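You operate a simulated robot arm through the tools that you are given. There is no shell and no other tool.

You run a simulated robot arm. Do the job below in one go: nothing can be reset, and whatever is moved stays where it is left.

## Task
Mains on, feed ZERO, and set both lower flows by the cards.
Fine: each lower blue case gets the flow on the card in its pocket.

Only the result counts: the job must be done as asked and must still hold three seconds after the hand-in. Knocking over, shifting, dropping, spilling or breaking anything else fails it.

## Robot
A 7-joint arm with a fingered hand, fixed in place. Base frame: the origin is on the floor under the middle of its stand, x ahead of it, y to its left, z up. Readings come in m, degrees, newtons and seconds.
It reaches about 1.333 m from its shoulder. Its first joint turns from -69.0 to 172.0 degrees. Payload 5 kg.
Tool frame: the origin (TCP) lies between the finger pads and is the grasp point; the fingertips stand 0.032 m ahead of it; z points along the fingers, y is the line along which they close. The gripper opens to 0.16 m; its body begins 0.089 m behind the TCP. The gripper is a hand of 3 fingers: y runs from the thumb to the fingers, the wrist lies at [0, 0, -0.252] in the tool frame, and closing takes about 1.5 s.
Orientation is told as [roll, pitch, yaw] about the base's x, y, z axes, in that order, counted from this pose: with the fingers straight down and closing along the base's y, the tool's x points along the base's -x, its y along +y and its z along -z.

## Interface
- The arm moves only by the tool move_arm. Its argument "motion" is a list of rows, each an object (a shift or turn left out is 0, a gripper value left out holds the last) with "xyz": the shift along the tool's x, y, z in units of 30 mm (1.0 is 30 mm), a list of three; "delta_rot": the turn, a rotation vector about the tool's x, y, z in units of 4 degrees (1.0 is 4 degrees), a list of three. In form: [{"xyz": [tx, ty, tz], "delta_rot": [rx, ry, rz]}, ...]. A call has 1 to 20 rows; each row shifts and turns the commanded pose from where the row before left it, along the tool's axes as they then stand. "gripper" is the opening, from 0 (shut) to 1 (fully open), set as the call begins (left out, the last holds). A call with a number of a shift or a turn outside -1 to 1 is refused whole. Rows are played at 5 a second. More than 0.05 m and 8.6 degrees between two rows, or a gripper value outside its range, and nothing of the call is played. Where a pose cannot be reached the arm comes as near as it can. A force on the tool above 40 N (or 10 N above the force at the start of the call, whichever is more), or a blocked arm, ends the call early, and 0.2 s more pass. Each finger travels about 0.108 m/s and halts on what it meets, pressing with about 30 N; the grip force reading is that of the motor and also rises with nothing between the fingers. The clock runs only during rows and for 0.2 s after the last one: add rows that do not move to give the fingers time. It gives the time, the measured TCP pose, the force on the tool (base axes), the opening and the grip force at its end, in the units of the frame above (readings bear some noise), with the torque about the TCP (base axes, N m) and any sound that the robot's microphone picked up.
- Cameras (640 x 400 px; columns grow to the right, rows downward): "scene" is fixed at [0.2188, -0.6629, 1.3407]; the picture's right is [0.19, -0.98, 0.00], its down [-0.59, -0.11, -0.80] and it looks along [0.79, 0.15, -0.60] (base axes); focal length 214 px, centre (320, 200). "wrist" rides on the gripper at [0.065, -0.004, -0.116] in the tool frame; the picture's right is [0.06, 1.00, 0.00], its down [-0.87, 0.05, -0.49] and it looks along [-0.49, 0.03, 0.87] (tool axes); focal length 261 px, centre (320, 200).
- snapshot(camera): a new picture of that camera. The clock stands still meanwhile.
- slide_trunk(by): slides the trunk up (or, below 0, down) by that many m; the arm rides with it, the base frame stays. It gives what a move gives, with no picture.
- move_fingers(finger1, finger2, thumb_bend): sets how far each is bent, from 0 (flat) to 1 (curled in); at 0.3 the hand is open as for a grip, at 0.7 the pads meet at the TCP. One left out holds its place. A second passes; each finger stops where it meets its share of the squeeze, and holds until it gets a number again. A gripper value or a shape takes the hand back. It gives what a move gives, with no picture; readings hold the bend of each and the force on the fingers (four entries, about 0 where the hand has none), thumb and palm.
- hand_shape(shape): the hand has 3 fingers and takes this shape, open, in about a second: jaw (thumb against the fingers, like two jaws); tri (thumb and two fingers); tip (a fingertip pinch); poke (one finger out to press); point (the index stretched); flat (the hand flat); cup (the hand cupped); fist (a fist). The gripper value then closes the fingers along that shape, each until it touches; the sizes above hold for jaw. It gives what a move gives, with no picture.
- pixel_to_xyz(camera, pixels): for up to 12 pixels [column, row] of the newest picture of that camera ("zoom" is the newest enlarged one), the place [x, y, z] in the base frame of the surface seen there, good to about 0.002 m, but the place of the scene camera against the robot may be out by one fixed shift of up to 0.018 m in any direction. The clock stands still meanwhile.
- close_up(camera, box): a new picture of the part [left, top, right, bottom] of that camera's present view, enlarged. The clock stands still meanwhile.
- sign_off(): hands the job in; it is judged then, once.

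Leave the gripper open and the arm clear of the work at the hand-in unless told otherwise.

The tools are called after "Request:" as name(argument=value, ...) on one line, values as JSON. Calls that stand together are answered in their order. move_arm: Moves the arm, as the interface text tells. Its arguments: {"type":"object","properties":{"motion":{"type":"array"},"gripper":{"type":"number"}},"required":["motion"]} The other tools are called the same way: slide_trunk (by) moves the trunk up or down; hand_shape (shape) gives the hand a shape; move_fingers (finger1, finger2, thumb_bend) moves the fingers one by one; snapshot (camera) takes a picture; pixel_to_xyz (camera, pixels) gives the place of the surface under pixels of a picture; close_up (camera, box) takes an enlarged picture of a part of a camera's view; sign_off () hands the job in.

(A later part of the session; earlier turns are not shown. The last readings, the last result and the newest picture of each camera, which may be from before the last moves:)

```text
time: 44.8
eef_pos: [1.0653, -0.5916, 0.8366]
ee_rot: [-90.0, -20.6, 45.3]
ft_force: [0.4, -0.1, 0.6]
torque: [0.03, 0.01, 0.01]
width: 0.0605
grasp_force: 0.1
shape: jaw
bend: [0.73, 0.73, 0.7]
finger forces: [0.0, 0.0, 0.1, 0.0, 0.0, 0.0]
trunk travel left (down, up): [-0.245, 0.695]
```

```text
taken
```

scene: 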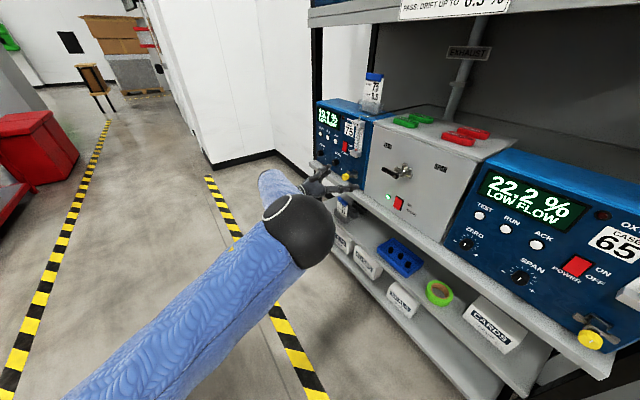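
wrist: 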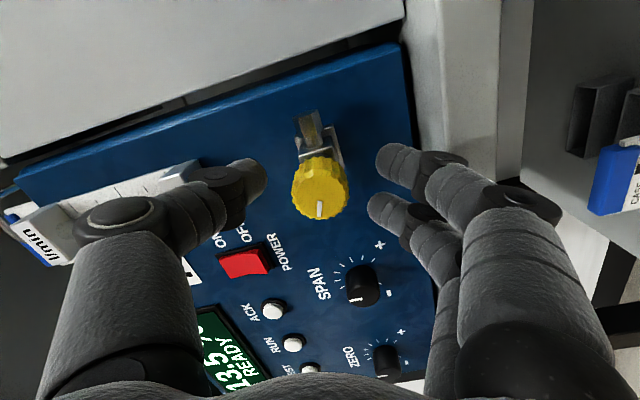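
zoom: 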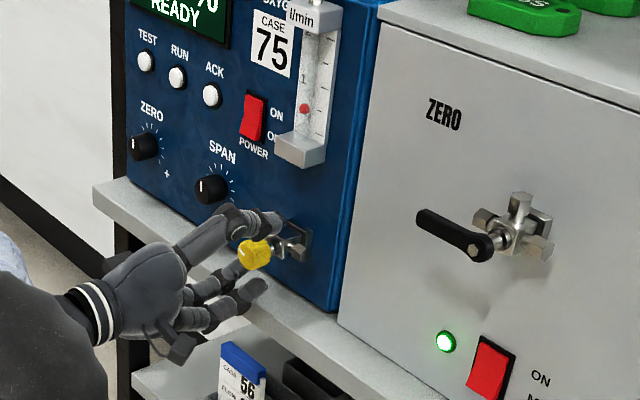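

Ball stays at 0.5 after release. I back straight out 84 mm.

Request:
move_arm(motion=[{"xyz": [0, 0, -0.5]}, {"xyz": [0, 0, -0.8]}, {"xyz": [0, 0, -0.8]}, {"xyz": [0, 0, -0.7]}, {}])

Request:
move_arm(motion=[{"delta_rot": [0, 0, 1]}, {"delta_rot": [0, 0, 1]}, {"delta_rot": [0, 0, 1]}, {"delta_rot": [0, 0, 1]}, {"delta_rot": [0, 0, 1]}, {"delta_rot": [0, 0, 1]}, {"delta_rot": [0, 0, 1]}, {"delta_rot": [0, 0, 1]}, {"delta_rot": [0, 0, 1]}, {"delta_rot": [0, 0, 1]}, {"delta_rot": [0, 0, 1]}, {"delta_rot": [0, 0, 1]}, {"delta_rot": [0, 0, 1]}, {"delta_rot": [0, 0, 1]}, {"delta_rot": [0, 0, 1]}, {"delta_rot": [0, 0, 1]}, {"delta_rot": [0, 0, 1]}, {"delta_rot": [0, 0, 0.35]}, {}])

Request:
snapshot(camera="wrist")

Request:
close_up(camera="scene", box=[345, 140, 369, 160])

```text
time: 46.0
eef_pos: [1.0052, -0.5327, 0.8362]
ee_rot: [-90.0, -20.6, 45.3]
ft_force: [-0.3, -0.5, -0.1]
torque: [0.03, -0.02, 0.0]
width: 0.0603
grasp_force: 0.1
shape: jaw
bend: [0.73, 0.73, 0.7]
finger forces: [0.0, 0.0, 0.0, 0.1, 0.0, 0.0]
trunk travel left (down, up): [-0.245, 0.695]
```

```text
time: 50.0
eef_pos: [1.006, -0.5325, 0.837]
ee_rot: [136.8, -89.9, 178.8]
ft_force: [0.1, -0.1, -0.6]
torque: [-0.01, -0.01, 0.02]
width: 0.0604
grasp_force: 0.1
shape: jaw
bend: [0.73, 0.73, 0.7]
finger forces: [0.0, 0.1, 0.0, 0.1, 0.1, 0.0]
trunk travel left (down, up): [-0.245, 0.695]
```

```text
taken
```

wrist: 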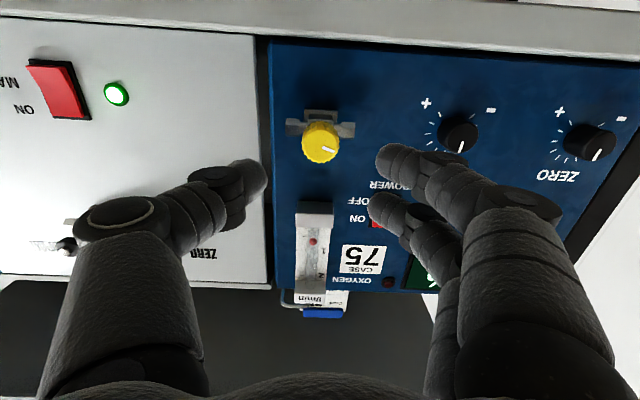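

```text
16.00 times, centred on (357, 150) of scene
```

zoom: 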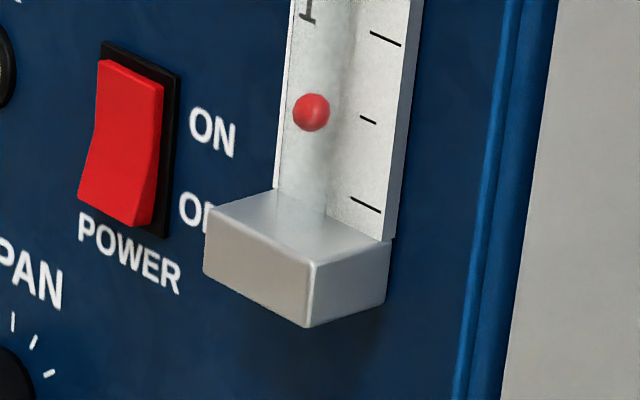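

The knob's mark has moved 69° and the ball is steady. For a parallax-free reading I raise the hand 0.207 m so the wrist camera is level with the 0.5 tick.

Request:
move_arm(motion=[{"xyz": [-1, 0, 0]}, {"xyz": [-1, 0, 0]}, {"xyz": [-1, 0, 0]}, {"xyz": [-1, 0, 0]}, {"xyz": [-1, 0, 0]}, {"xyz": [-1, 0, 0]}, {"xyz": [-0.9, 0, 0]}, {}])

Request:
snapshot(camera="wrist")

```text
time: 51.8
eef_pos: [1.0052, -0.5326, 1.045]
ee_rot: [141.7, -90.0, 173.7]
ft_force: [0.4, 0.3, -0.9]
torque: [-0.01, 0.02, -0.03]
width: 0.0603
grasp_force: 0.1
shape: jaw
bend: [0.73, 0.73, 0.7]
finger forces: [0.0, 0.0, 0.1, 0.1, 0.0, 0.0]
trunk travel left (down, up): [-0.245, 0.695]
```

```text
taken
```

wrist: 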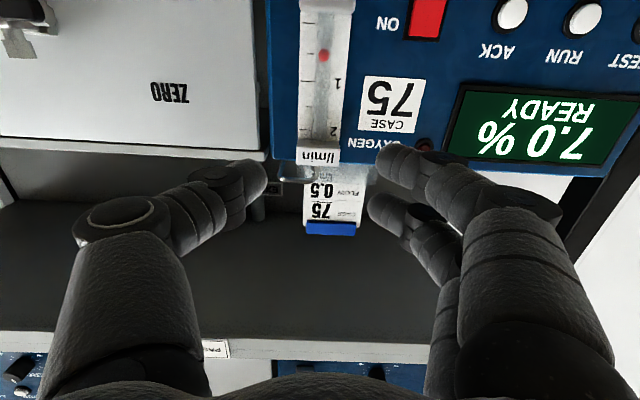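

The meter is squarely in view with the ball at (323,56), close to eye level. I zoom in.

Request:
close_up(camera="wrist", box=[290, 10, 360, 110])

Request:
close_up(camera="wrist", box=[296, 36, 346, 76])

Request:
pixel_to_xyz(camera="zoom", pixels=[[320, 200], [340, 200], [200, 200]])

```text
4.00 times, centred on (325, 60) of wrist
```

zoom: 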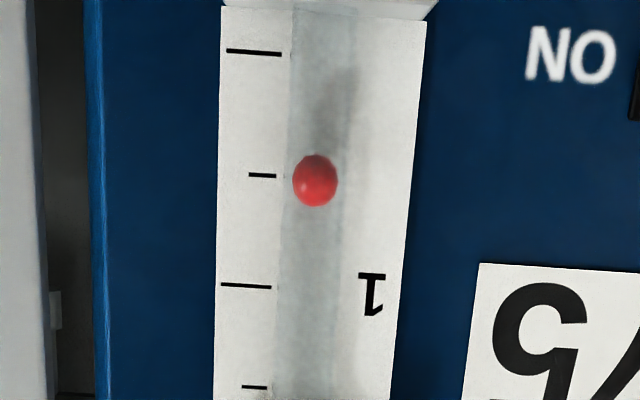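

```text
10.00 times, centred on (321, 56) of wrist
```

zoom: 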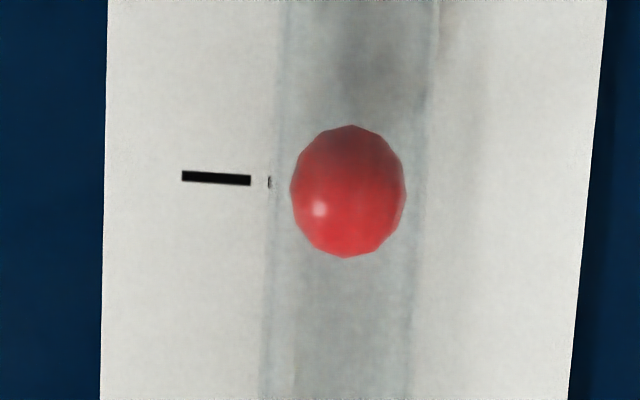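

```text
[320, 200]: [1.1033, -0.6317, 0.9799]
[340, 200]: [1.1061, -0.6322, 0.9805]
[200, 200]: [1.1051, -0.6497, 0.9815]
```

Level reading: ball centre coincides with the 0.5 tick (≈0.503). Case 75 is done. Now I travel along the rack to the right toward knob 65 at constant distance (hand tips ~5 cm in front of the lever plane).

Request:
move_arm(motion=[{"xyz": [0, -1, 0]}, {"xyz": [0, -1, 0]}, {"xyz": [0, -1, 0]}, {"xyz": [0, -1, 0]}, {"xyz": [0, -1, 0]}, {"xyz": [0, -1, 0]}, {"xyz": [0, -1, 0]}, {"xyz": [0, -1, 0]}, {"xyz": [0, -1, 0]}, {"xyz": [0, -1, 0]}, {"xyz": [0, -1, 0]}, {"xyz": [0, -1, 0]}, {"xyz": [0, -1, 0]}, {}])

Request:
snapshot(camera="wrist")

Request:
snapshot(camera="scene")

```text
time: 54.8
eef_pos: [0.7322, -0.8089, 1.0431]
ee_rot: [171.2, -90.1, 144.1]
ft_force: [0.1, -0.3, -0.3]
torque: [-0.01, -0.01, 0.03]
width: 0.0603
grasp_force: 0.1
shape: jaw
bend: [0.73, 0.73, 0.7]
finger forces: [0.1, 0.0, 0.0, 0.1, 0.0, 0.0]
trunk travel left (down, up): [-0.245, 0.695]
```

```text
taken
```

wrist: 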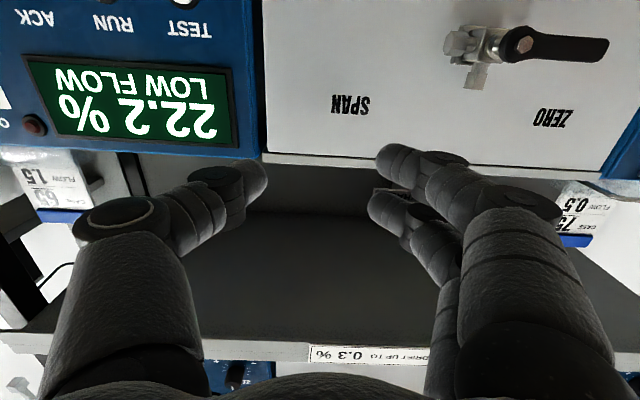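

```text
taken
```

scene: 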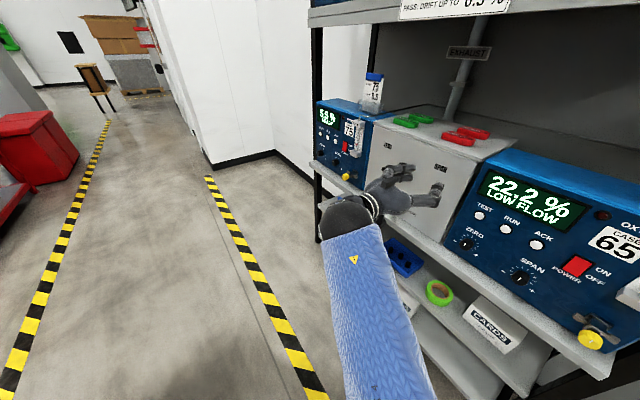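

Going well; s≈0.06 now. I check where the forearm is before continuing.

Request:
pixel_to_xyz(camera="scene", pixels=[[350, 220], [365, 280], [390, 350], [410, 395], [330, 390]])

Request:
move_arm(motion=[{"xyz": [0, -1, 0]}, {"xyz": [0, -1, 0]}, {"xyz": [0, -1, 0]}, {"xyz": [0, -1, 0]}, {"xyz": [0, -1, 0]}, {"xyz": [0, -1, 0]}, {"xyz": [0, -1, 0]}, {}])

Request:
snapshot(camera="scene")

Request:
snapshot(camera="wrist")

```text
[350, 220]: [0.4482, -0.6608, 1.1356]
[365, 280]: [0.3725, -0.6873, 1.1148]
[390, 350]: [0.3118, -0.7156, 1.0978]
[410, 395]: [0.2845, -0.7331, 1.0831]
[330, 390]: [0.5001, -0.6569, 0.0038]
```

```text
time: 56.6
eef_pos: [0.582, -0.9579, 1.0428]
ee_rot: [158.9, -89.9, 156.4]
ft_force: [-0.4, 0.5, 0.7]
torque: [0.02, 0.03, 0.0]
width: 0.0605
grasp_force: 0.1
shape: jaw
bend: [0.73, 0.73, 0.7]
finger forces: [0.1, 0.0, 0.1, 0.0, 0.0, 0.0]
trunk travel left (down, up): [-0.245, 0.695]
```

```text
taken
```

scene: 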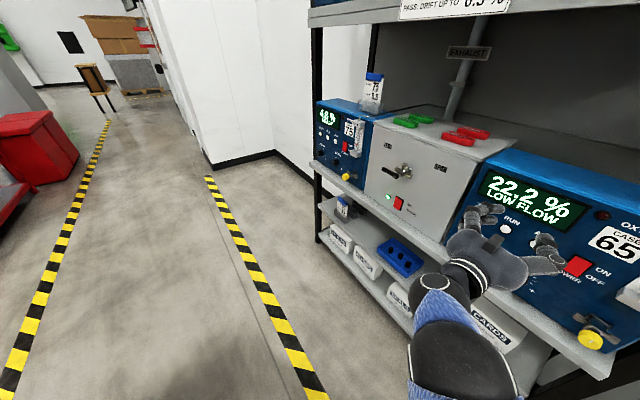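

```text
taken
```

wrist: 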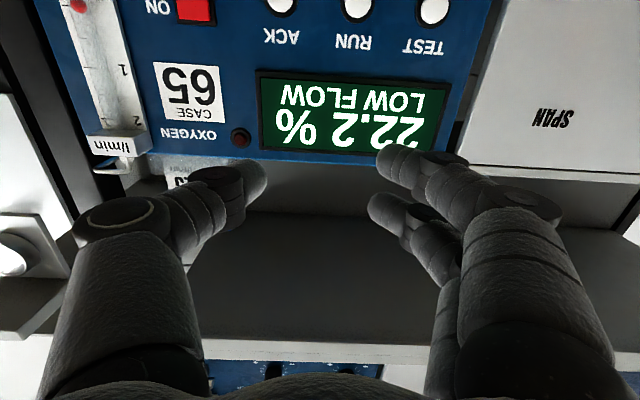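

s≈0.273 and all fine. I continue 0.195 m right to be in front of case 65's meter.

Request:
move_arm(motion=[{"xyz": [0, -1, 0]}, {"xyz": [0, -1, 0]}, {"xyz": [0, -1, 0]}, {"xyz": [0, -1, 0]}, {"xyz": [0, -1, 0]}, {"xyz": [0, -1, 0]}, {"xyz": [0, -0.5, 0]}, {}])

Request:
snapshot(camera="scene")

Request:
snapshot(camera="wrist")

```text
time: 58.4
eef_pos: [0.4452, -1.0983, 1.0426]
ee_rot: [157.0, -89.9, 158.2]
ft_force: [0.5, 0.8, -0.3]
torque: [0.0, -0.01, 0.03]
width: 0.0606
grasp_force: 0.1
shape: jaw
bend: [0.73, 0.73, 0.7]
finger forces: [0.1, 0.0, 0.0, 0.0, 0.0, 0.0]
trunk travel left (down, up): [-0.245, 0.695]
```

```text
taken
```

scene: 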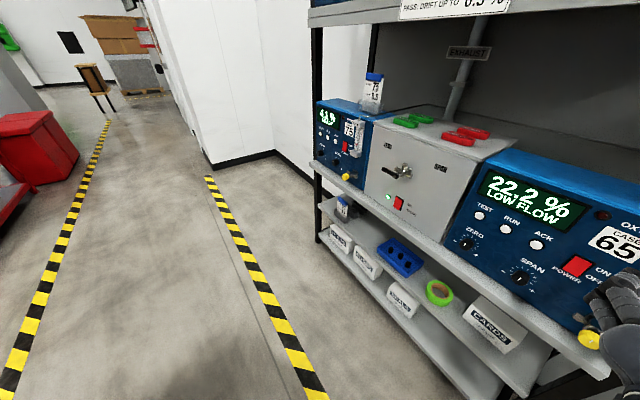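

```text
taken
```

wrist: 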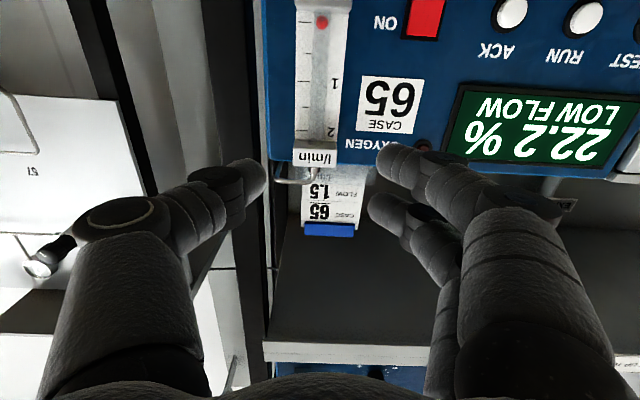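

Case 65's meter is square in view: ball at zero (322,22), card 65 / 1.5. I note the post at left of the image for clearance, then descend to knob height.

Request:
pixel_to_xyz(camera="wrist", pixels=[[240, 100], [100, 60], [250, 200], [30, 120], [45, 265], [322, 22], [310, 90]])

Request:
move_arm(motion=[{"xyz": [1, 0, 0]}, {"xyz": [1, 0, 0]}, {"xyz": [1, 0, 0]}, {"xyz": [1, 0, 0]}, {"xyz": [1, 0, 0]}, {"xyz": [1, 0, 0]}, {}])

Request:
snapshot(camera="wrist")

Request:
snapshot(camera="scene")

```text
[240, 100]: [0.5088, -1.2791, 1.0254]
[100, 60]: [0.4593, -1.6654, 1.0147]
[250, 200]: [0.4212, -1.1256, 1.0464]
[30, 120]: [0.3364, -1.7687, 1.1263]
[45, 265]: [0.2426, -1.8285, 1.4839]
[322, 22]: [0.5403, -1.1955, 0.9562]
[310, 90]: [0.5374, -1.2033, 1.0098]
```

```text
time: 60.0
eef_pos: [0.4458, -1.0986, 0.8629]
ee_rot: [160.4, -90.0, 154.9]
ft_force: [0.8, 0.0, -0.5]
torque: [-0.02, -0.04, 0.01]
width: 0.0605
grasp_force: 0.1
shape: jaw
bend: [0.73, 0.73, 0.7]
finger forces: [0.0, 0.1, 0.0, 0.0, 0.0, 0.0]
trunk travel left (down, up): [-0.245, 0.695]
```

```text
taken
```

wrist: 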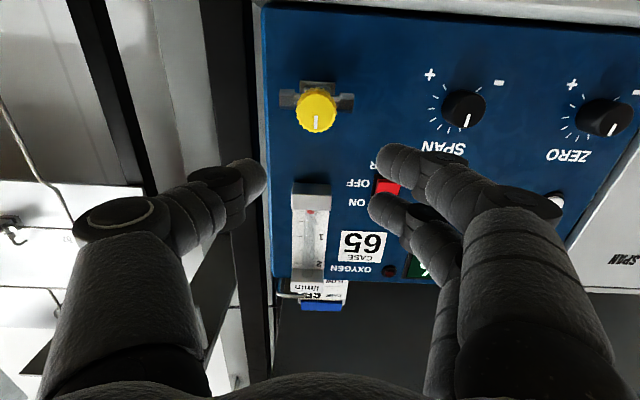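

```text
taken
```

scene: 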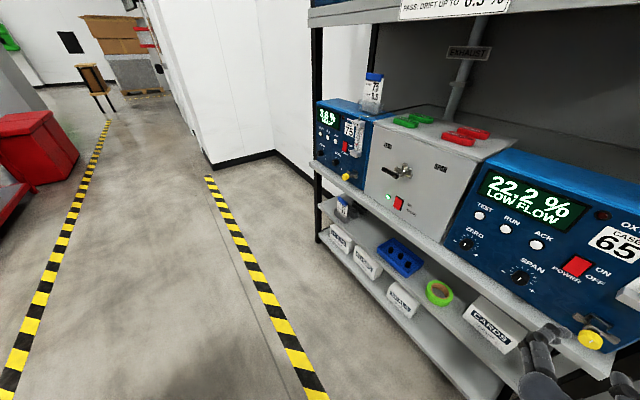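

Knob 65 at (317,110), mark up. Post is at d≈1.26, behind fingertip depth. I measure the knob centre.

Request:
close_up(camera="wrist", box=[270, 70, 370, 140])

Request:
pixel_to_xyz(camera="zoom", pixels=[[290, 200], [240, 240], [350, 240], [300, 240], [300, 280], [300, 320], [295, 160], [200, 240], [390, 240], [300, 260]])

```text
5.71 times, centred on (320, 105) of wrist
```

zoom: 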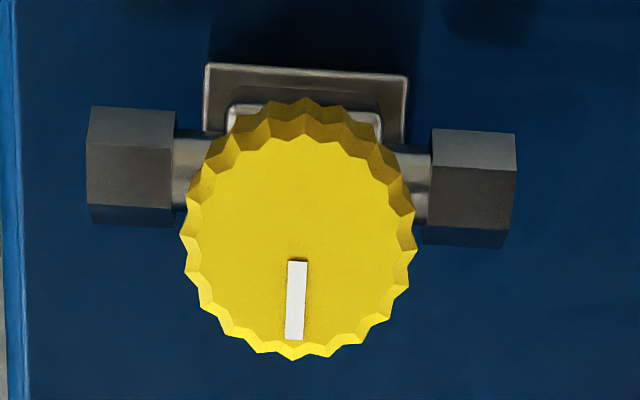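

```text
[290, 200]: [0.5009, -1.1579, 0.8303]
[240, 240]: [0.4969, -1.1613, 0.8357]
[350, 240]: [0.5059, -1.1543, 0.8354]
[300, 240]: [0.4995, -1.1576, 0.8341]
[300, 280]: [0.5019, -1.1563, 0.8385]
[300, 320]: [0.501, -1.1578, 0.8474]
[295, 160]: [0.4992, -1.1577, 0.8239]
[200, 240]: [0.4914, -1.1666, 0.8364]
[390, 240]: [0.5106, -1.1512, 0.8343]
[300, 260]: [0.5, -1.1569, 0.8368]
```

Knob 65 centre: s≈0.464, z≈0.8355, front d≈1.172 (using an exact 45° panel heading). I lower onto its axis and pre-roll the hand +60° clockwise in free space to gain turning range.

Request:
move_arm(motion=[{"xyz": [0.45, -0.05, 0]}, {"xyz": [0.45, -0.04, 0]}, {"delta_rot": [0, 0, 1]}, {"delta_rot": [0, 0, 1]}, {"delta_rot": [0, 0, 1]}, {"delta_rot": [0, 0, 1]}, {"delta_rot": [0, 0, 1]}, {"delta_rot": [0, 0, 1]}, {"delta_rot": [0, 0, 1]}, {"delta_rot": [0, 0, 1]}, {"delta_rot": [0, 0, 1]}, {"delta_rot": [0, 0, 1]}, {"delta_rot": [0, 0, 1]}, {"delta_rot": [0, 0, 1]}, {"delta_rot": [0, 0, 1]}, {"delta_rot": [0, 0, 1]}, {"delta_rot": [0, 0, 1]}, {}])

Request:
snapshot(camera="wrist")

Request:
close_up(camera="scene", box=[600, 200, 640, 400])

```text
time: 63.8
eef_pos: [0.4445, -1.0999, 0.8358]
ee_rot: [90.0, -29.8, -134.7]
ft_force: [-0.5, -0.5, 0.1]
torque: [0.01, -0.02, 0.0]
width: 0.0607
grasp_force: 0.0
shape: jaw
bend: [0.73, 0.73, 0.7]
finger forces: [0.0, 0.1, 0.0, 0.0, 0.0, 0.0]
trunk travel left (down, up): [-0.245, 0.695]
```

```text
taken
```

wrist: 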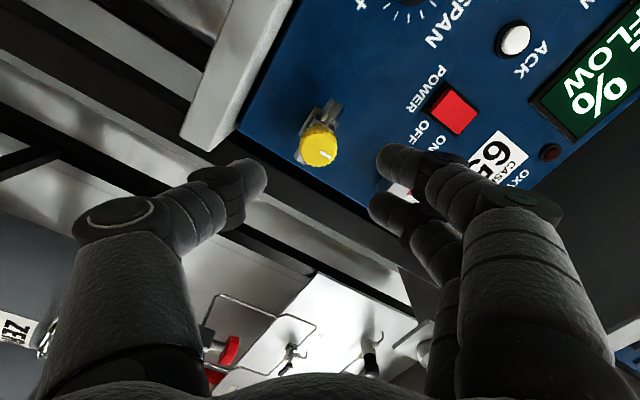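

```text
2.00 times, centred on (620, 300) of scene
```

zoom: 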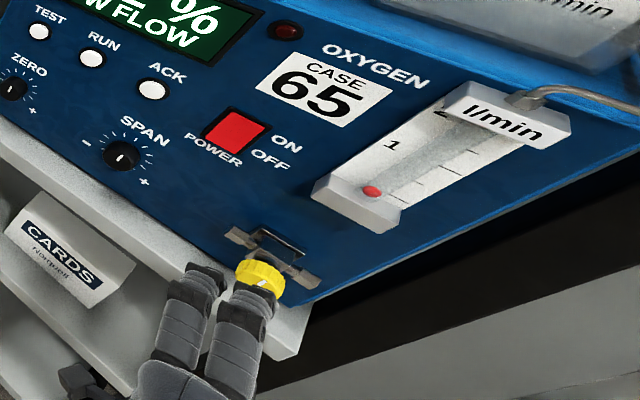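

The roll is reached; TCP stays on the knob's axis. I advance 79 mm around the knob with the partly opened fingers.

Request:
move_arm(motion=[{"xyz": [0, 0, 0.7]}, {"xyz": [0, 0, 0.7]}, {"xyz": [0, 0, 0.7]}, {"xyz": [0, 0, 0.54]}, {}])

Request:
snapshot(camera="wrist")

Request:
close_up(camera="scene", box=[600, 200, 640, 400])

```text
time: 65.0
eef_pos: [0.501, -1.1545, 0.8371]
ee_rot: [90.0, -30.0, -134.7]
ft_force: [0.4, 0.9, -0.7]
torque: [0.0, -0.01, -0.02]
width: 0.0607
grasp_force: 0.1
shape: jaw
bend: [0.73, 0.73, 0.7]
finger forces: [0.0, 0.1, 0.2, 0.1, 0.0, 0.1]
trunk travel left (down, up): [-0.245, 0.695]
```

```text
taken
```

wrist: 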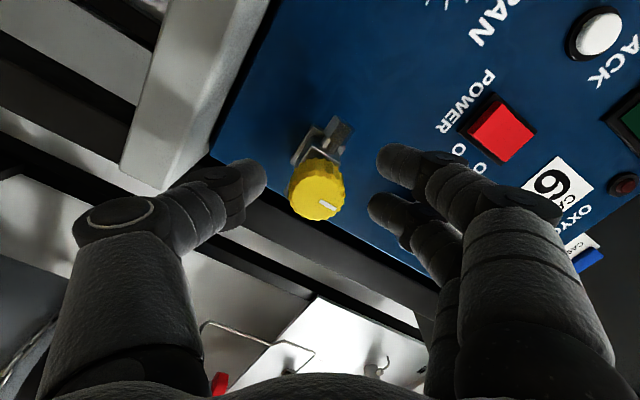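

```text
2.00 times, centred on (620, 300) of scene
```

zoom: 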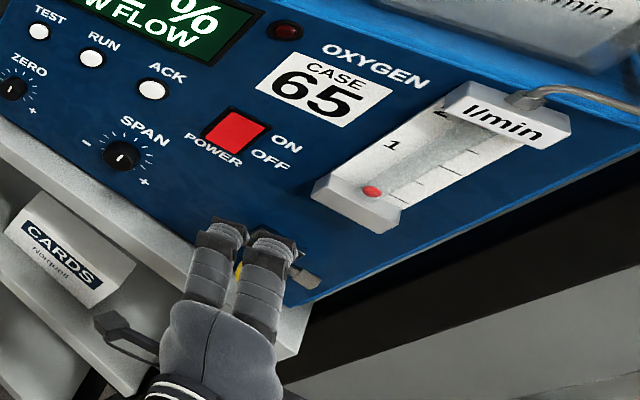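

TCP is ~2 mm left of the axis; I nudge it and close on the knob.

Request:
move_arm(motion=[{"xyz": [-0.04, -0.06, 0]}, {}])

Request:
move_arm(motion=[{}, {}, {}, {}], gripper=0.1)

Request:
snapshot(camera="wrist")

```text
time: 65.6
eef_pos: [0.5003, -1.1567, 0.8358]
ee_rot: [90.0, -30.0, -134.8]
ft_force: [0.4, -0.8, -0.7]
torque: [0.0, -0.01, 0.02]
width: 0.0607
grasp_force: 0.1
shape: jaw
bend: [0.73, 0.73, 0.7]
finger forces: [0.0, 0.1, 0.1, 0.0, 0.0, 0.0]
trunk travel left (down, up): [-0.245, 0.695]
```

```text
time: 66.6
eef_pos: [0.5011, -1.1564, 0.8358]
ee_rot: [90.0, -30.0, -134.7]
ft_force: [0.4, -3.8, -2.7]
torque: [-0.05, 0.04, -0.02]
width: 0.0179
grasp_force: 29.8
shape: jaw
bend: [0.72, 0.72, 0.7]
finger forces: [11.2, 12.2, 0.1, 0.0, 28.1, 0.0]
trunk travel left (down, up): [-0.245, 0.695]
```

```text
taken
```

wrist: 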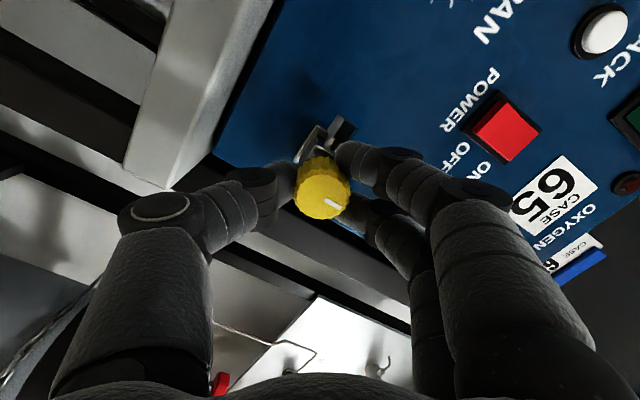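

Good grip (11/12/28 N). I turn counter-clockwise 80° in one call, then look at the meter.

Request:
move_arm(motion=[{"delta_rot": [0, 0, -1]}, {"delta_rot": [0, 0, -1]}, {"delta_rot": [0, 0, -1]}, {"delta_rot": [0, 0, -1]}, {"delta_rot": [0, 0, -1]}, {"delta_rot": [0, 0, -1]}, {"delta_rot": [0, 0, -1]}, {"delta_rot": [0, 0, -1]}, {"delta_rot": [0, 0, -1]}, {"delta_rot": [0, 0, -1]}, {"delta_rot": [0, 0, -1]}, {"delta_rot": [0, 0, -1]}, {"delta_rot": [0, 0, -1]}, {"delta_rot": [0, 0, -1]}, {"delta_rot": [0, 0, -1]}, {"delta_rot": [0, 0, -1]}, {"delta_rot": [0, 0, -1]}, {"delta_rot": [0, 0, -1]}, {"delta_rot": [0, 0, -1]}, {"delta_rot": [0, 0, -1]}])

Request:
close_up(camera="scene", box=[600, 200, 640, 400])

Request:
snapshot(camera="wrist")

```text
time: 70.8
eef_pos: [0.4997, -1.1576, 0.8358]
ee_rot: [-90.3, -70.0, 45.5]
ft_force: [1.1, -9.3, 7.9]
torque: [-0.08, -0.13, -0.14]
width: 0.0175
grasp_force: 29.8
shape: jaw
bend: [0.72, 0.72, 0.7]
finger forces: [10.7, 14.2, 0.0, 0.0, 32.2, 0.0]
trunk travel left (down, up): [-0.245, 0.695]
```

```text
2.00 times, centred on (620, 300) of scene
```

zoom: 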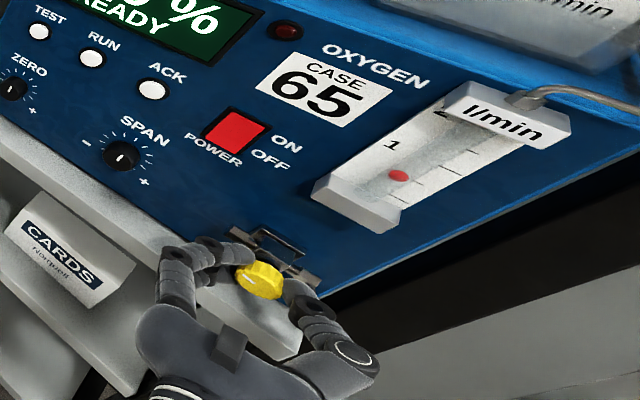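

```text
taken
```

wrist: 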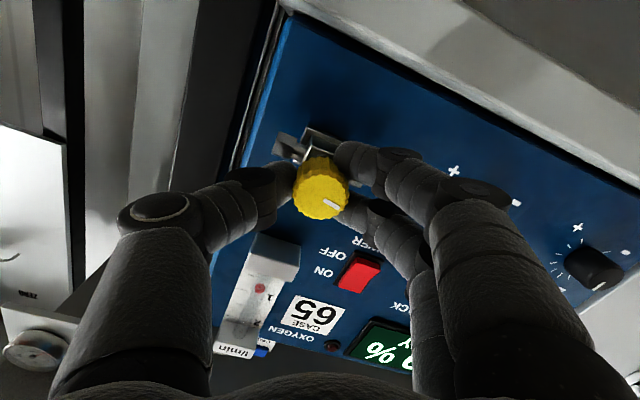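

The ball is around 0.55 at 80°. I continue another 48° counter-clockwise.

Request:
move_arm(motion=[{"delta_rot": [0, 0, -1]}, {"delta_rot": [0, 0, -1]}, {"delta_rot": [0, 0, -1]}, {"delta_rot": [0, 0, -1]}, {"delta_rot": [0, 0, -1]}, {"delta_rot": [0, 0, -1]}, {"delta_rot": [0, 0, -1]}, {"delta_rot": [0, 0, -1]}, {"delta_rot": [0, 0, -1]}, {"delta_rot": [0, 0, -1]}, {"delta_rot": [0, 0, -1]}, {"delta_rot": [0, 0, -1]}, {}, {}])

Request:
close_up(camera="scene", box=[600, 200, 640, 400])

Request:
snapshot(camera="wrist")

```text
time: 73.8
eef_pos: [0.4987, -1.1566, 0.8364]
ee_rot: [-90.2, -22.0, 45.4]
ft_force: [2.0, -8.3, 8.4]
torque: [-0.12, -0.13, -0.14]
width: 0.0173
grasp_force: 29.5
shape: jaw
bend: [0.72, 0.72, 0.7]
finger forces: [12.5, 12.7, 0.1, 0.0, 33.0, 0.1]
trunk travel left (down, up): [-0.245, 0.695]
```

```text
2.00 times, centred on (620, 300) of scene
```

zoom: 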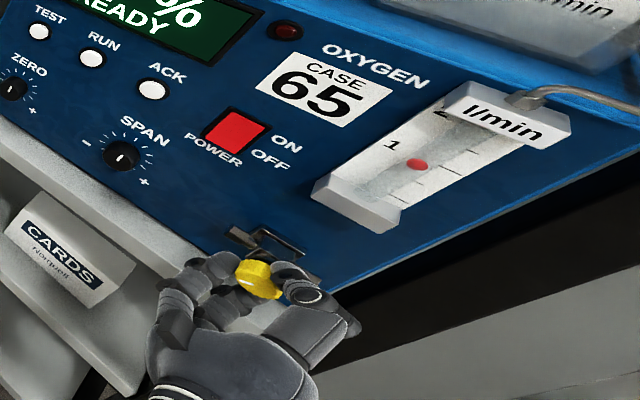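

```text
taken
```

wrist: 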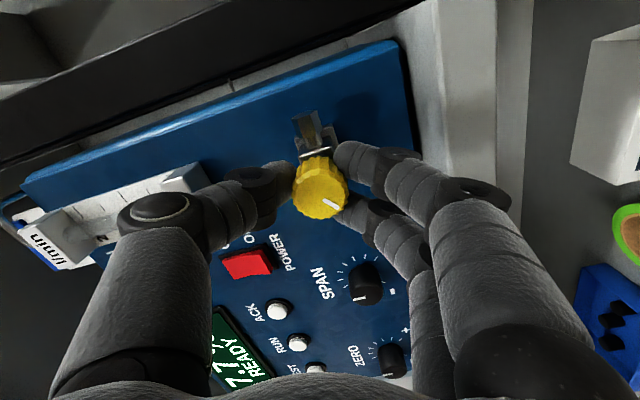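

Ball ≈0.95 at 128°. I release partly, roll the open hand back +76° around the knob, and check nothing shifted.

Request:
move_arm(motion=[{}, {}, {}, {}], gripper=0.38)

Request:
close_up(camera="scene", box=[638, 257, 640, 307])

Request:
move_arm(motion=[{"delta_rot": [0, 0, 1]}, {"delta_rot": [0, 0, 1]}, {"delta_rot": [0, 0, 1]}, {"delta_rot": [0, 0, 1]}, {"delta_rot": [0, 0, 1]}, {"delta_rot": [0, 0, 1]}, {"delta_rot": [0, 0, 1]}, {"delta_rot": [0, 0, 1]}, {"delta_rot": [0, 0, 1]}, {"delta_rot": [0, 0, 1]}, {"delta_rot": [0, 0, 1]}, {"delta_rot": [0, 0, 1]}, {"delta_rot": [0, 0, 1]}, {"delta_rot": [0, 0, 1]}, {"delta_rot": [0, 0, 1]}, {"delta_rot": [0, 0, 1]}, {"delta_rot": [0, 0, 1]}, {"delta_rot": [0, 0, 1]}, {"delta_rot": [0, 0, 1]}, {}])

Request:
close_up(camera="scene", box=[638, 257, 640, 307])

Request:
snapshot(camera="wrist")

```text
time: 74.8
eef_pos: [0.5, -1.1571, 0.8348]
ee_rot: [-90.0, -22.0, 45.3]
ft_force: [-0.4, 0.5, 0.5]
torque: [-0.02, 0.04, -0.01]
width: 0.0604
grasp_force: 0.1
shape: jaw
bend: [0.73, 0.73, 0.7]
finger forces: [0.0, 0.1, 0.0, 0.0, 0.0, 0.1]
trunk travel left (down, up): [-0.245, 0.695]
```

```text
8.00 times, centred on (639, 282) of scene
```

zoom: 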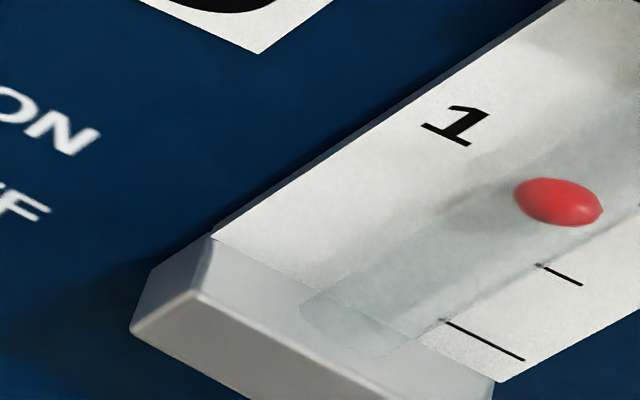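

```text
time: 79.0
eef_pos: [0.4991, -1.1564, 0.8354]
ee_rot: [90.2, -81.9, -135.0]
ft_force: [0.0, -0.9, 0.8]
torque: [0.04, 0.0, -0.02]
width: 0.0601
grasp_force: 0.1
shape: jaw
bend: [0.73, 0.73, 0.7]
finger forces: [0.0, 0.0, 0.0, 0.0, 0.0, 0.1]
trunk travel left (down, up): [-0.245, 0.695]
```

```text
8.00 times, centred on (639, 282) of scene
```

zoom: 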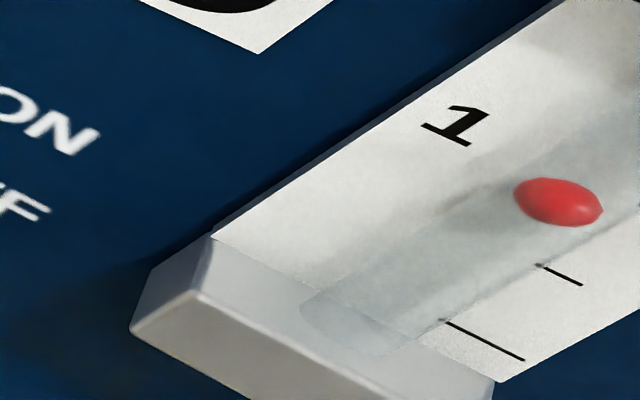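

```text
taken
```

wrist: 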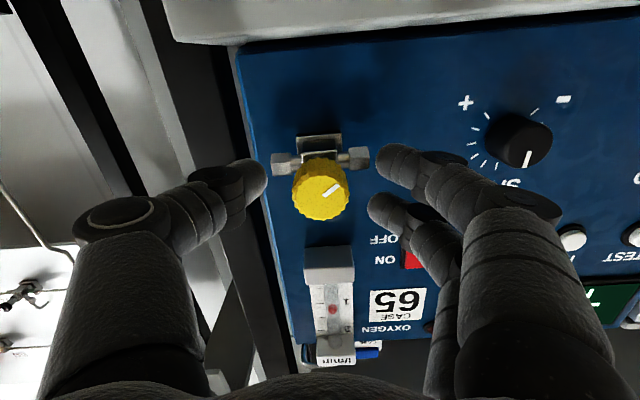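

Knob and ball unchanged. I roll another +24° for travel, then grip again.

Request:
move_arm(motion=[{"delta_rot": [0, 0, 1]}, {"delta_rot": [0, 0, 1]}, {"delta_rot": [0, 0, 1]}, {"delta_rot": [0, 0, 1]}, {"delta_rot": [0, 0, 1]}, {"delta_rot": [0, 0, 1]}, {}])

Request:
move_arm(motion=[{}, {}, {}, {}], gripper=0.1)

Request:
close_up(camera="scene", box=[638, 257, 640, 307])

Request:
snapshot(camera="wrist")

```text
time: 80.6
eef_pos: [0.4996, -1.1567, 0.8357]
ee_rot: [90.0, -57.8, -134.9]
ft_force: [0.3, -0.4, -0.1]
torque: [0.01, 0.0, 0.0]
width: 0.0602
grasp_force: 0.0
shape: jaw
bend: [0.73, 0.73, 0.7]
finger forces: [0.0, 0.0, 0.0, 0.0, 0.0, 0.0]
trunk travel left (down, up): [-0.245, 0.695]
```

```text
time: 81.6
eef_pos: [0.4991, -1.1564, 0.8349]
ee_rot: [90.0, -58.1, -134.7]
ft_force: [1.0, -3.9, -1.2]
torque: [0.02, 0.0, -0.04]
width: 0.0178
grasp_force: 29.7
shape: jaw
bend: [0.72, 0.72, 0.7]
finger forces: [12.2, 12.5, 0.0, 0.0, 27.7, 0.1]
trunk travel left (down, up): [-0.245, 0.695]
```

```text
8.00 times, centred on (639, 282) of scene
```

zoom: 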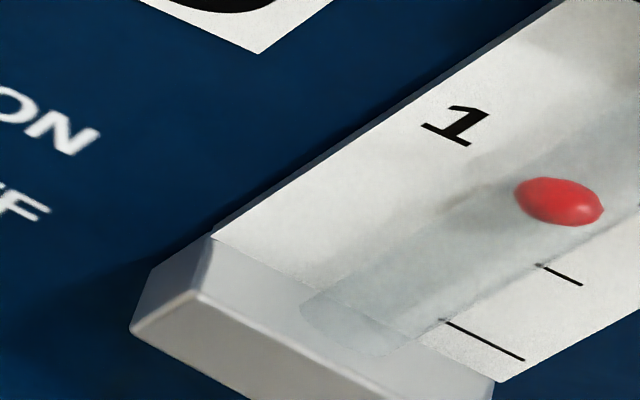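

```text
taken
```

wrist: 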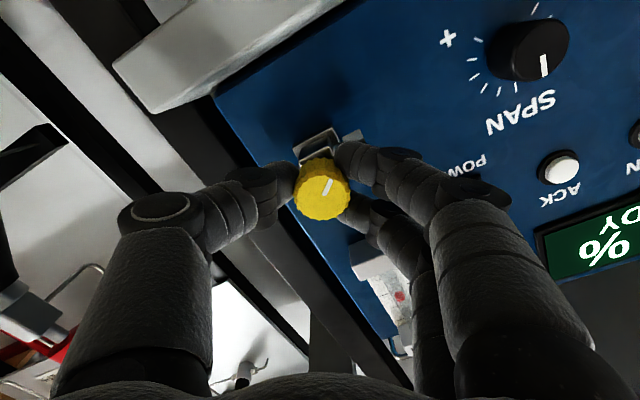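

Gripped again at roll +32°. I turn 52° counter-clockwise and read the meter.

Request:
move_arm(motion=[{"delta_rot": [0, 0, -1]}, {"delta_rot": [0, 0, -1]}, {"delta_rot": [0, 0, -1]}, {"delta_rot": [0, 0, -1]}, {"delta_rot": [0, 0, -1]}, {"delta_rot": [0, 0, -1]}, {"delta_rot": [0, 0, -1]}, {"delta_rot": [0, 0, -1]}, {"delta_rot": [0, 0, -1]}, {"delta_rot": [0, 0, -1]}, {"delta_rot": [0, 0, -1]}, {"delta_rot": [0, 0, -1]}, {"delta_rot": [0, 0, -1]}, {}, {}])

Request:
close_up(camera="scene", box=[638, 230, 640, 310])

Request:
snapshot(camera="wrist")

```text
time: 84.8
eef_pos: [0.4991, -1.157, 0.8352]
ee_rot: [-90.2, -70.1, 45.5]
ft_force: [-4.9, -7.3, 1.4]
torque: [-0.03, -0.06, -0.2]
width: 0.0179
grasp_force: 29.8
shape: jaw
bend: [0.72, 0.72, 0.7]
finger forces: [12.7, 12.0, 0.0, 0.1, 32.7, 0.0]
trunk travel left (down, up): [-0.245, 0.695]
```

```text
5.00 times, centred on (639, 270) of scene
```

zoom: 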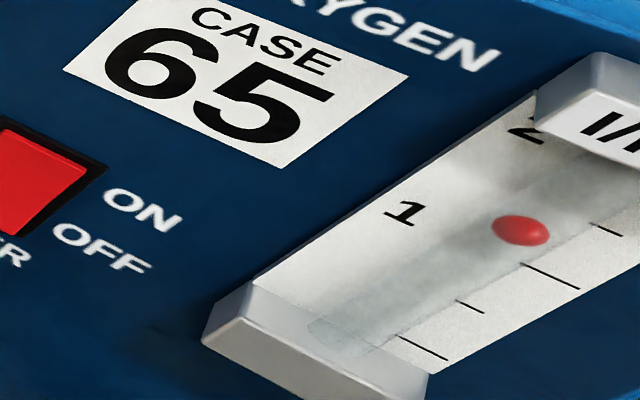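

```text
taken
```

wrist: 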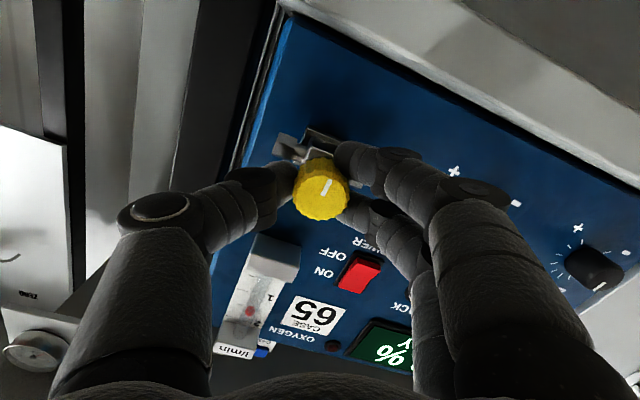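

The ball is around 1.25. I get heights of ball and ticks from this zoom.

Request:
close_up(camera="scene", box=[638, 230, 640, 310])

Request:
pixel_to_xyz(camera="zoom", pixels=[[520, 230], [522, 227], [518, 232], [422, 348], [468, 306], [551, 277], [608, 230], [612, 232], [405, 213], [515, 132]])

```text
5.00 times, centred on (639, 270) of scene
```

zoom: 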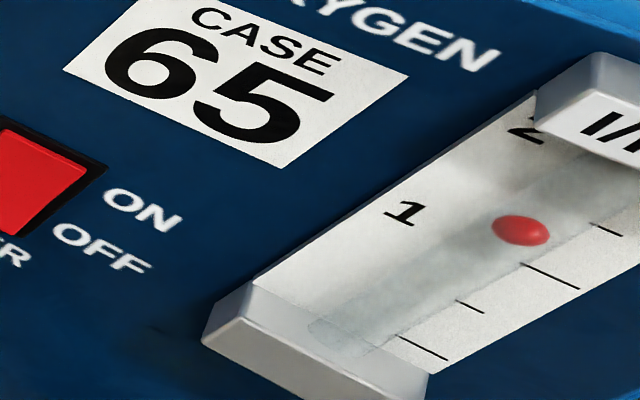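

```text
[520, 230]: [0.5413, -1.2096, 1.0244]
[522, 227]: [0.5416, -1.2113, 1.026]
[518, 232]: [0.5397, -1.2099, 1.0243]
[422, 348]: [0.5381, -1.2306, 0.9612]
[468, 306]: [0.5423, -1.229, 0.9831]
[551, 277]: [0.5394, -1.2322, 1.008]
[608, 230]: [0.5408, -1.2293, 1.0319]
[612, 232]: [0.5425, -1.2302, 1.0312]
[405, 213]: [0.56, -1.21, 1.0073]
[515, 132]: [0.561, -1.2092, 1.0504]
```

Ball reads ≈1.31 at 180°, i.e. about 0.0073 per degree. I turn ~25° more.

Request:
move_arm(motion=[{"delta_rot": [0, 0, -1]}, {"delta_rot": [0, 0, -1]}, {"delta_rot": [0, 0, -1]}, {"delta_rot": [0, 0, -1]}, {"delta_rot": [0, 0, -1]}, {"delta_rot": [0, 0, -1]}, {"delta_rot": [0, 0, -0.3]}, {}, {}, {}])

Request:
close_up(camera="scene", box=[638, 220, 640, 300])

Request:
pixel_to_xyz(camera="zoom", pixels=[[560, 250], [550, 255], [551, 327], [608, 280], [545, 250]])

Request:
snapshot(camera="wrist")

```text
time: 87.0
eef_pos: [0.4988, -1.1568, 0.8364]
ee_rot: [-90.1, -44.8, 45.4]
ft_force: [-3.4, -10.5, 6.0]
torque: [-0.09, -0.09, -0.27]
width: 0.0174
grasp_force: 29.8
shape: jaw
bend: [0.72, 0.72, 0.7]
finger forces: [12.7, 11.5, 0.0, 0.1, 33.8, 0.0]
trunk travel left (down, up): [-0.245, 0.695]
```

```text
5.00 times, centred on (639, 260) of scene
```

zoom: 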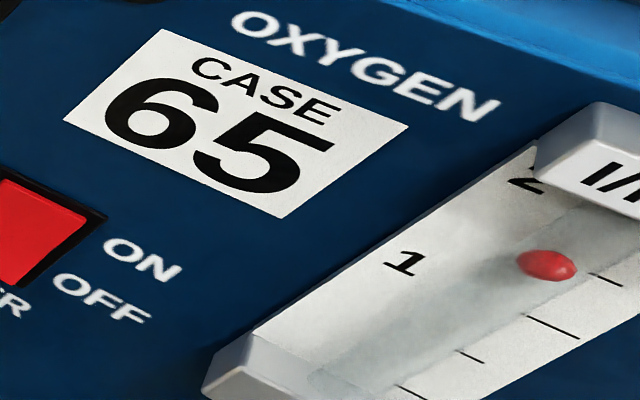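

```text
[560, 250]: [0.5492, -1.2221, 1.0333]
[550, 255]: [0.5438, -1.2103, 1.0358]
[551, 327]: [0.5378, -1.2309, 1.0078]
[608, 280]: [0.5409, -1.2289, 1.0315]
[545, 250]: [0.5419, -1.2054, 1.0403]
```

```text
taken
```

wrist: 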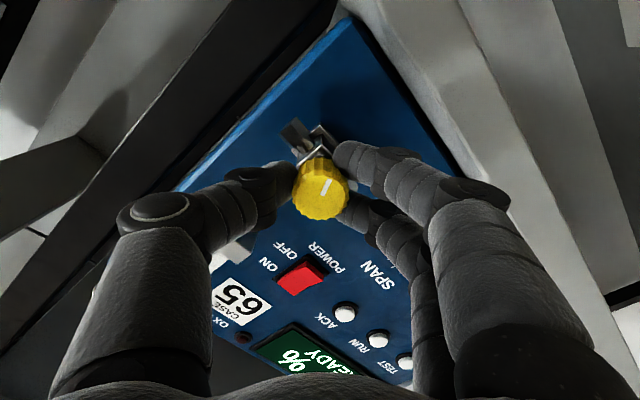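

Ball centre is at about (547,266) in this zoom; I read its height.

Request:
close_up(camera="scene", box=[638, 245, 640, 295])

Request:
close_up(camera="scene", box=[638, 220, 640, 300])

Request:
pixel_to_xyz(camera="zoom", pixels=[[547, 266], [548, 264], [546, 268], [550, 267], [544, 265], [551, 327], [606, 279], [610, 281]])

```text
8.00 times, centred on (639, 270) of scene
```

zoom: 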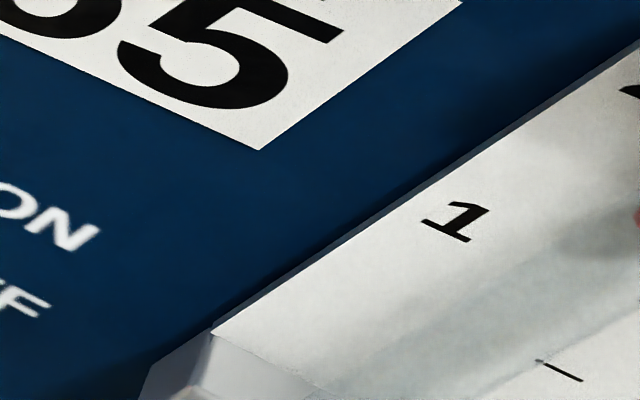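

```text
5.00 times, centred on (639, 260) of scene
```

zoom: 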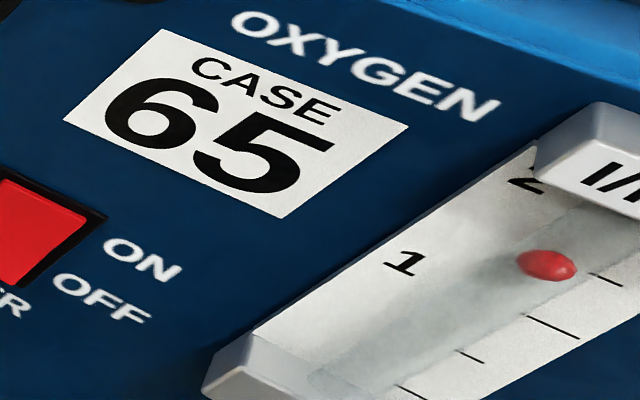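

```text
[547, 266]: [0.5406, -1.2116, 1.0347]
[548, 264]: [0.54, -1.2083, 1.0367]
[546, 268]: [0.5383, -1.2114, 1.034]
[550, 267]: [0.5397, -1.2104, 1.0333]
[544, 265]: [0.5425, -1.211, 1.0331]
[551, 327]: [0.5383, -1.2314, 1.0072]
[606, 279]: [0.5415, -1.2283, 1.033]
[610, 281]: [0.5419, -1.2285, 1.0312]
```

Ball reads ≈1.5. I release partly, check it holds, then back out.

Request:
move_arm(motion=[{}, {}, {}, {}, {}], gripper=0.38)

Request:
close_up(camera="scene", box=[638, 220, 640, 300])

Request:
move_arm(motion=[{"xyz": [0, 0, -0.5]}, {"xyz": [0, 0, -0.8]}, {"xyz": [0, 0, -0.8]}, {"xyz": [0, 0, -0.7]}, {}])

Request:
snapshot(camera="wrist")

```text
time: 88.2
eef_pos: [0.5, -1.1558, 0.8348]
ee_rot: [-90.0, -44.8, 45.5]
ft_force: [0.4, -0.1, -1.2]
torque: [-0.03, 0.0, -0.02]
width: 0.0603
grasp_force: 0.0
shape: jaw
bend: [0.73, 0.73, 0.7]
finger forces: [0.0, 0.0, 0.0, 0.1, 0.0, 0.0]
trunk travel left (down, up): [-0.245, 0.695]
```

```text
5.00 times, centred on (639, 260) of scene
```

zoom: 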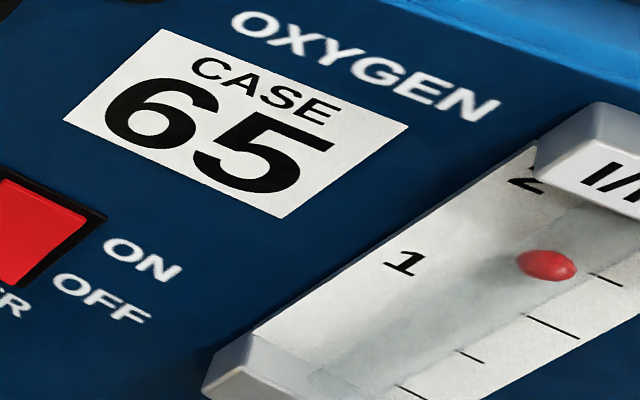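

```text
time: 89.4
eef_pos: [0.439, -1.0974, 0.8357]
ee_rot: [-90.1, -44.8, 45.3]
ft_force: [0.1, 1.0, 0.6]
torque: [0.02, -0.02, -0.01]
width: 0.0602
grasp_force: 0.2
shape: jaw
bend: [0.73, 0.73, 0.7]
finger forces: [0.1, 0.0, 0.0, 0.1, 0.0, 0.0]
trunk travel left (down, up): [-0.245, 0.695]
```

```text
taken
```

wrist: 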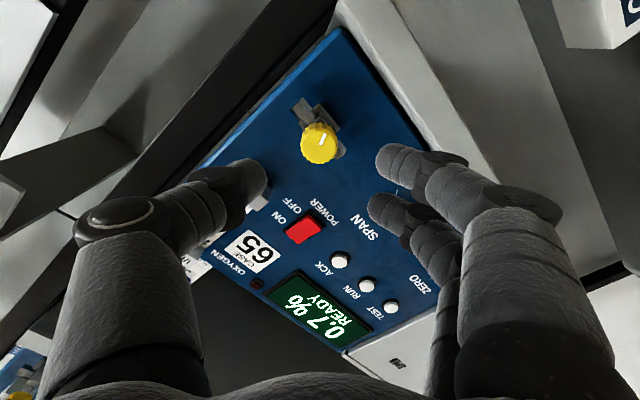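

The ball holds at the 1.5 tick. I unroll the hand (+45°) and raise 0.253 m so the wrist camera is level with the 1.5 tick for a parallax-free check.

Request:
move_arm(motion=[{"delta_rot": [0, 0, 1]}, {"delta_rot": [0, 0, 1]}, {"delta_rot": [0, 0, 1]}, {"delta_rot": [0, 0, 1]}, {"delta_rot": [0, 0, 1]}, {"delta_rot": [0, 0, 1]}, {"delta_rot": [0, 0, 1]}, {"delta_rot": [0, 0, 1]}, {"delta_rot": [0, 0, 1]}, {"delta_rot": [0, 0, 1]}, {"delta_rot": [0, 0, 1]}, {"delta_rot": [0, 0, 0.3]}, {}])

Request:
move_arm(motion=[{"xyz": [-1, 0, 0]}, {"xyz": [-1, 0, 0]}, {"xyz": [-1, 0, 0]}, {"xyz": [-1, 0, 0]}, {"xyz": [-1, 0, 0]}, {"xyz": [-1, 0, 0]}, {"xyz": [-1, 0, 0]}, {"xyz": [-1, 0, 0]}, {"xyz": [-0.45, 0, 0]}, {}])

Request:
snapshot(camera="wrist")

```text
time: 92.2
eef_pos: [0.439, -1.0979, 0.8357]
ee_rot: [126.7, -89.9, -171.3]
ft_force: [-0.8, -0.8, 0.0]
torque: [0.03, 0.02, 0.05]
width: 0.0602
grasp_force: 0.0
shape: jaw
bend: [0.73, 0.73, 0.7]
finger forces: [0.0, 0.0, 0.0, 0.0, 0.0, 0.1]
trunk travel left (down, up): [-0.245, 0.695]
```

```text
time: 94.4
eef_pos: [0.4386, -1.0966, 1.0891]
ee_rot: [148.1, -90.0, 167.2]
ft_force: [-0.2, 0.7, 0.4]
torque: [-0.03, 0.0, 0.0]
width: 0.0605
grasp_force: 0.1
shape: jaw
bend: [0.73, 0.73, 0.7]
finger forces: [0.0, 0.0, 0.1, 0.0, 0.1, 0.0]
trunk travel left (down, up): [-0.245, 0.695]
```

```text
taken
```

wrist: 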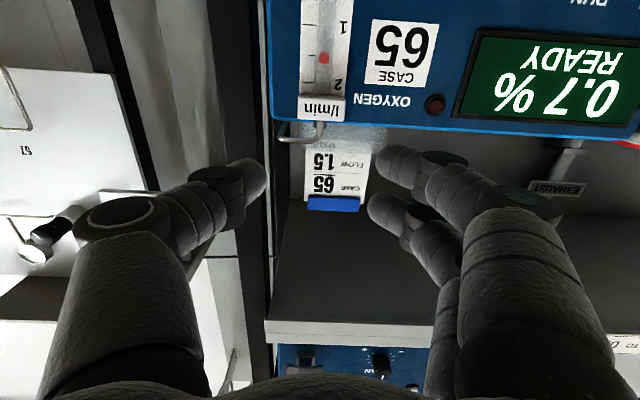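

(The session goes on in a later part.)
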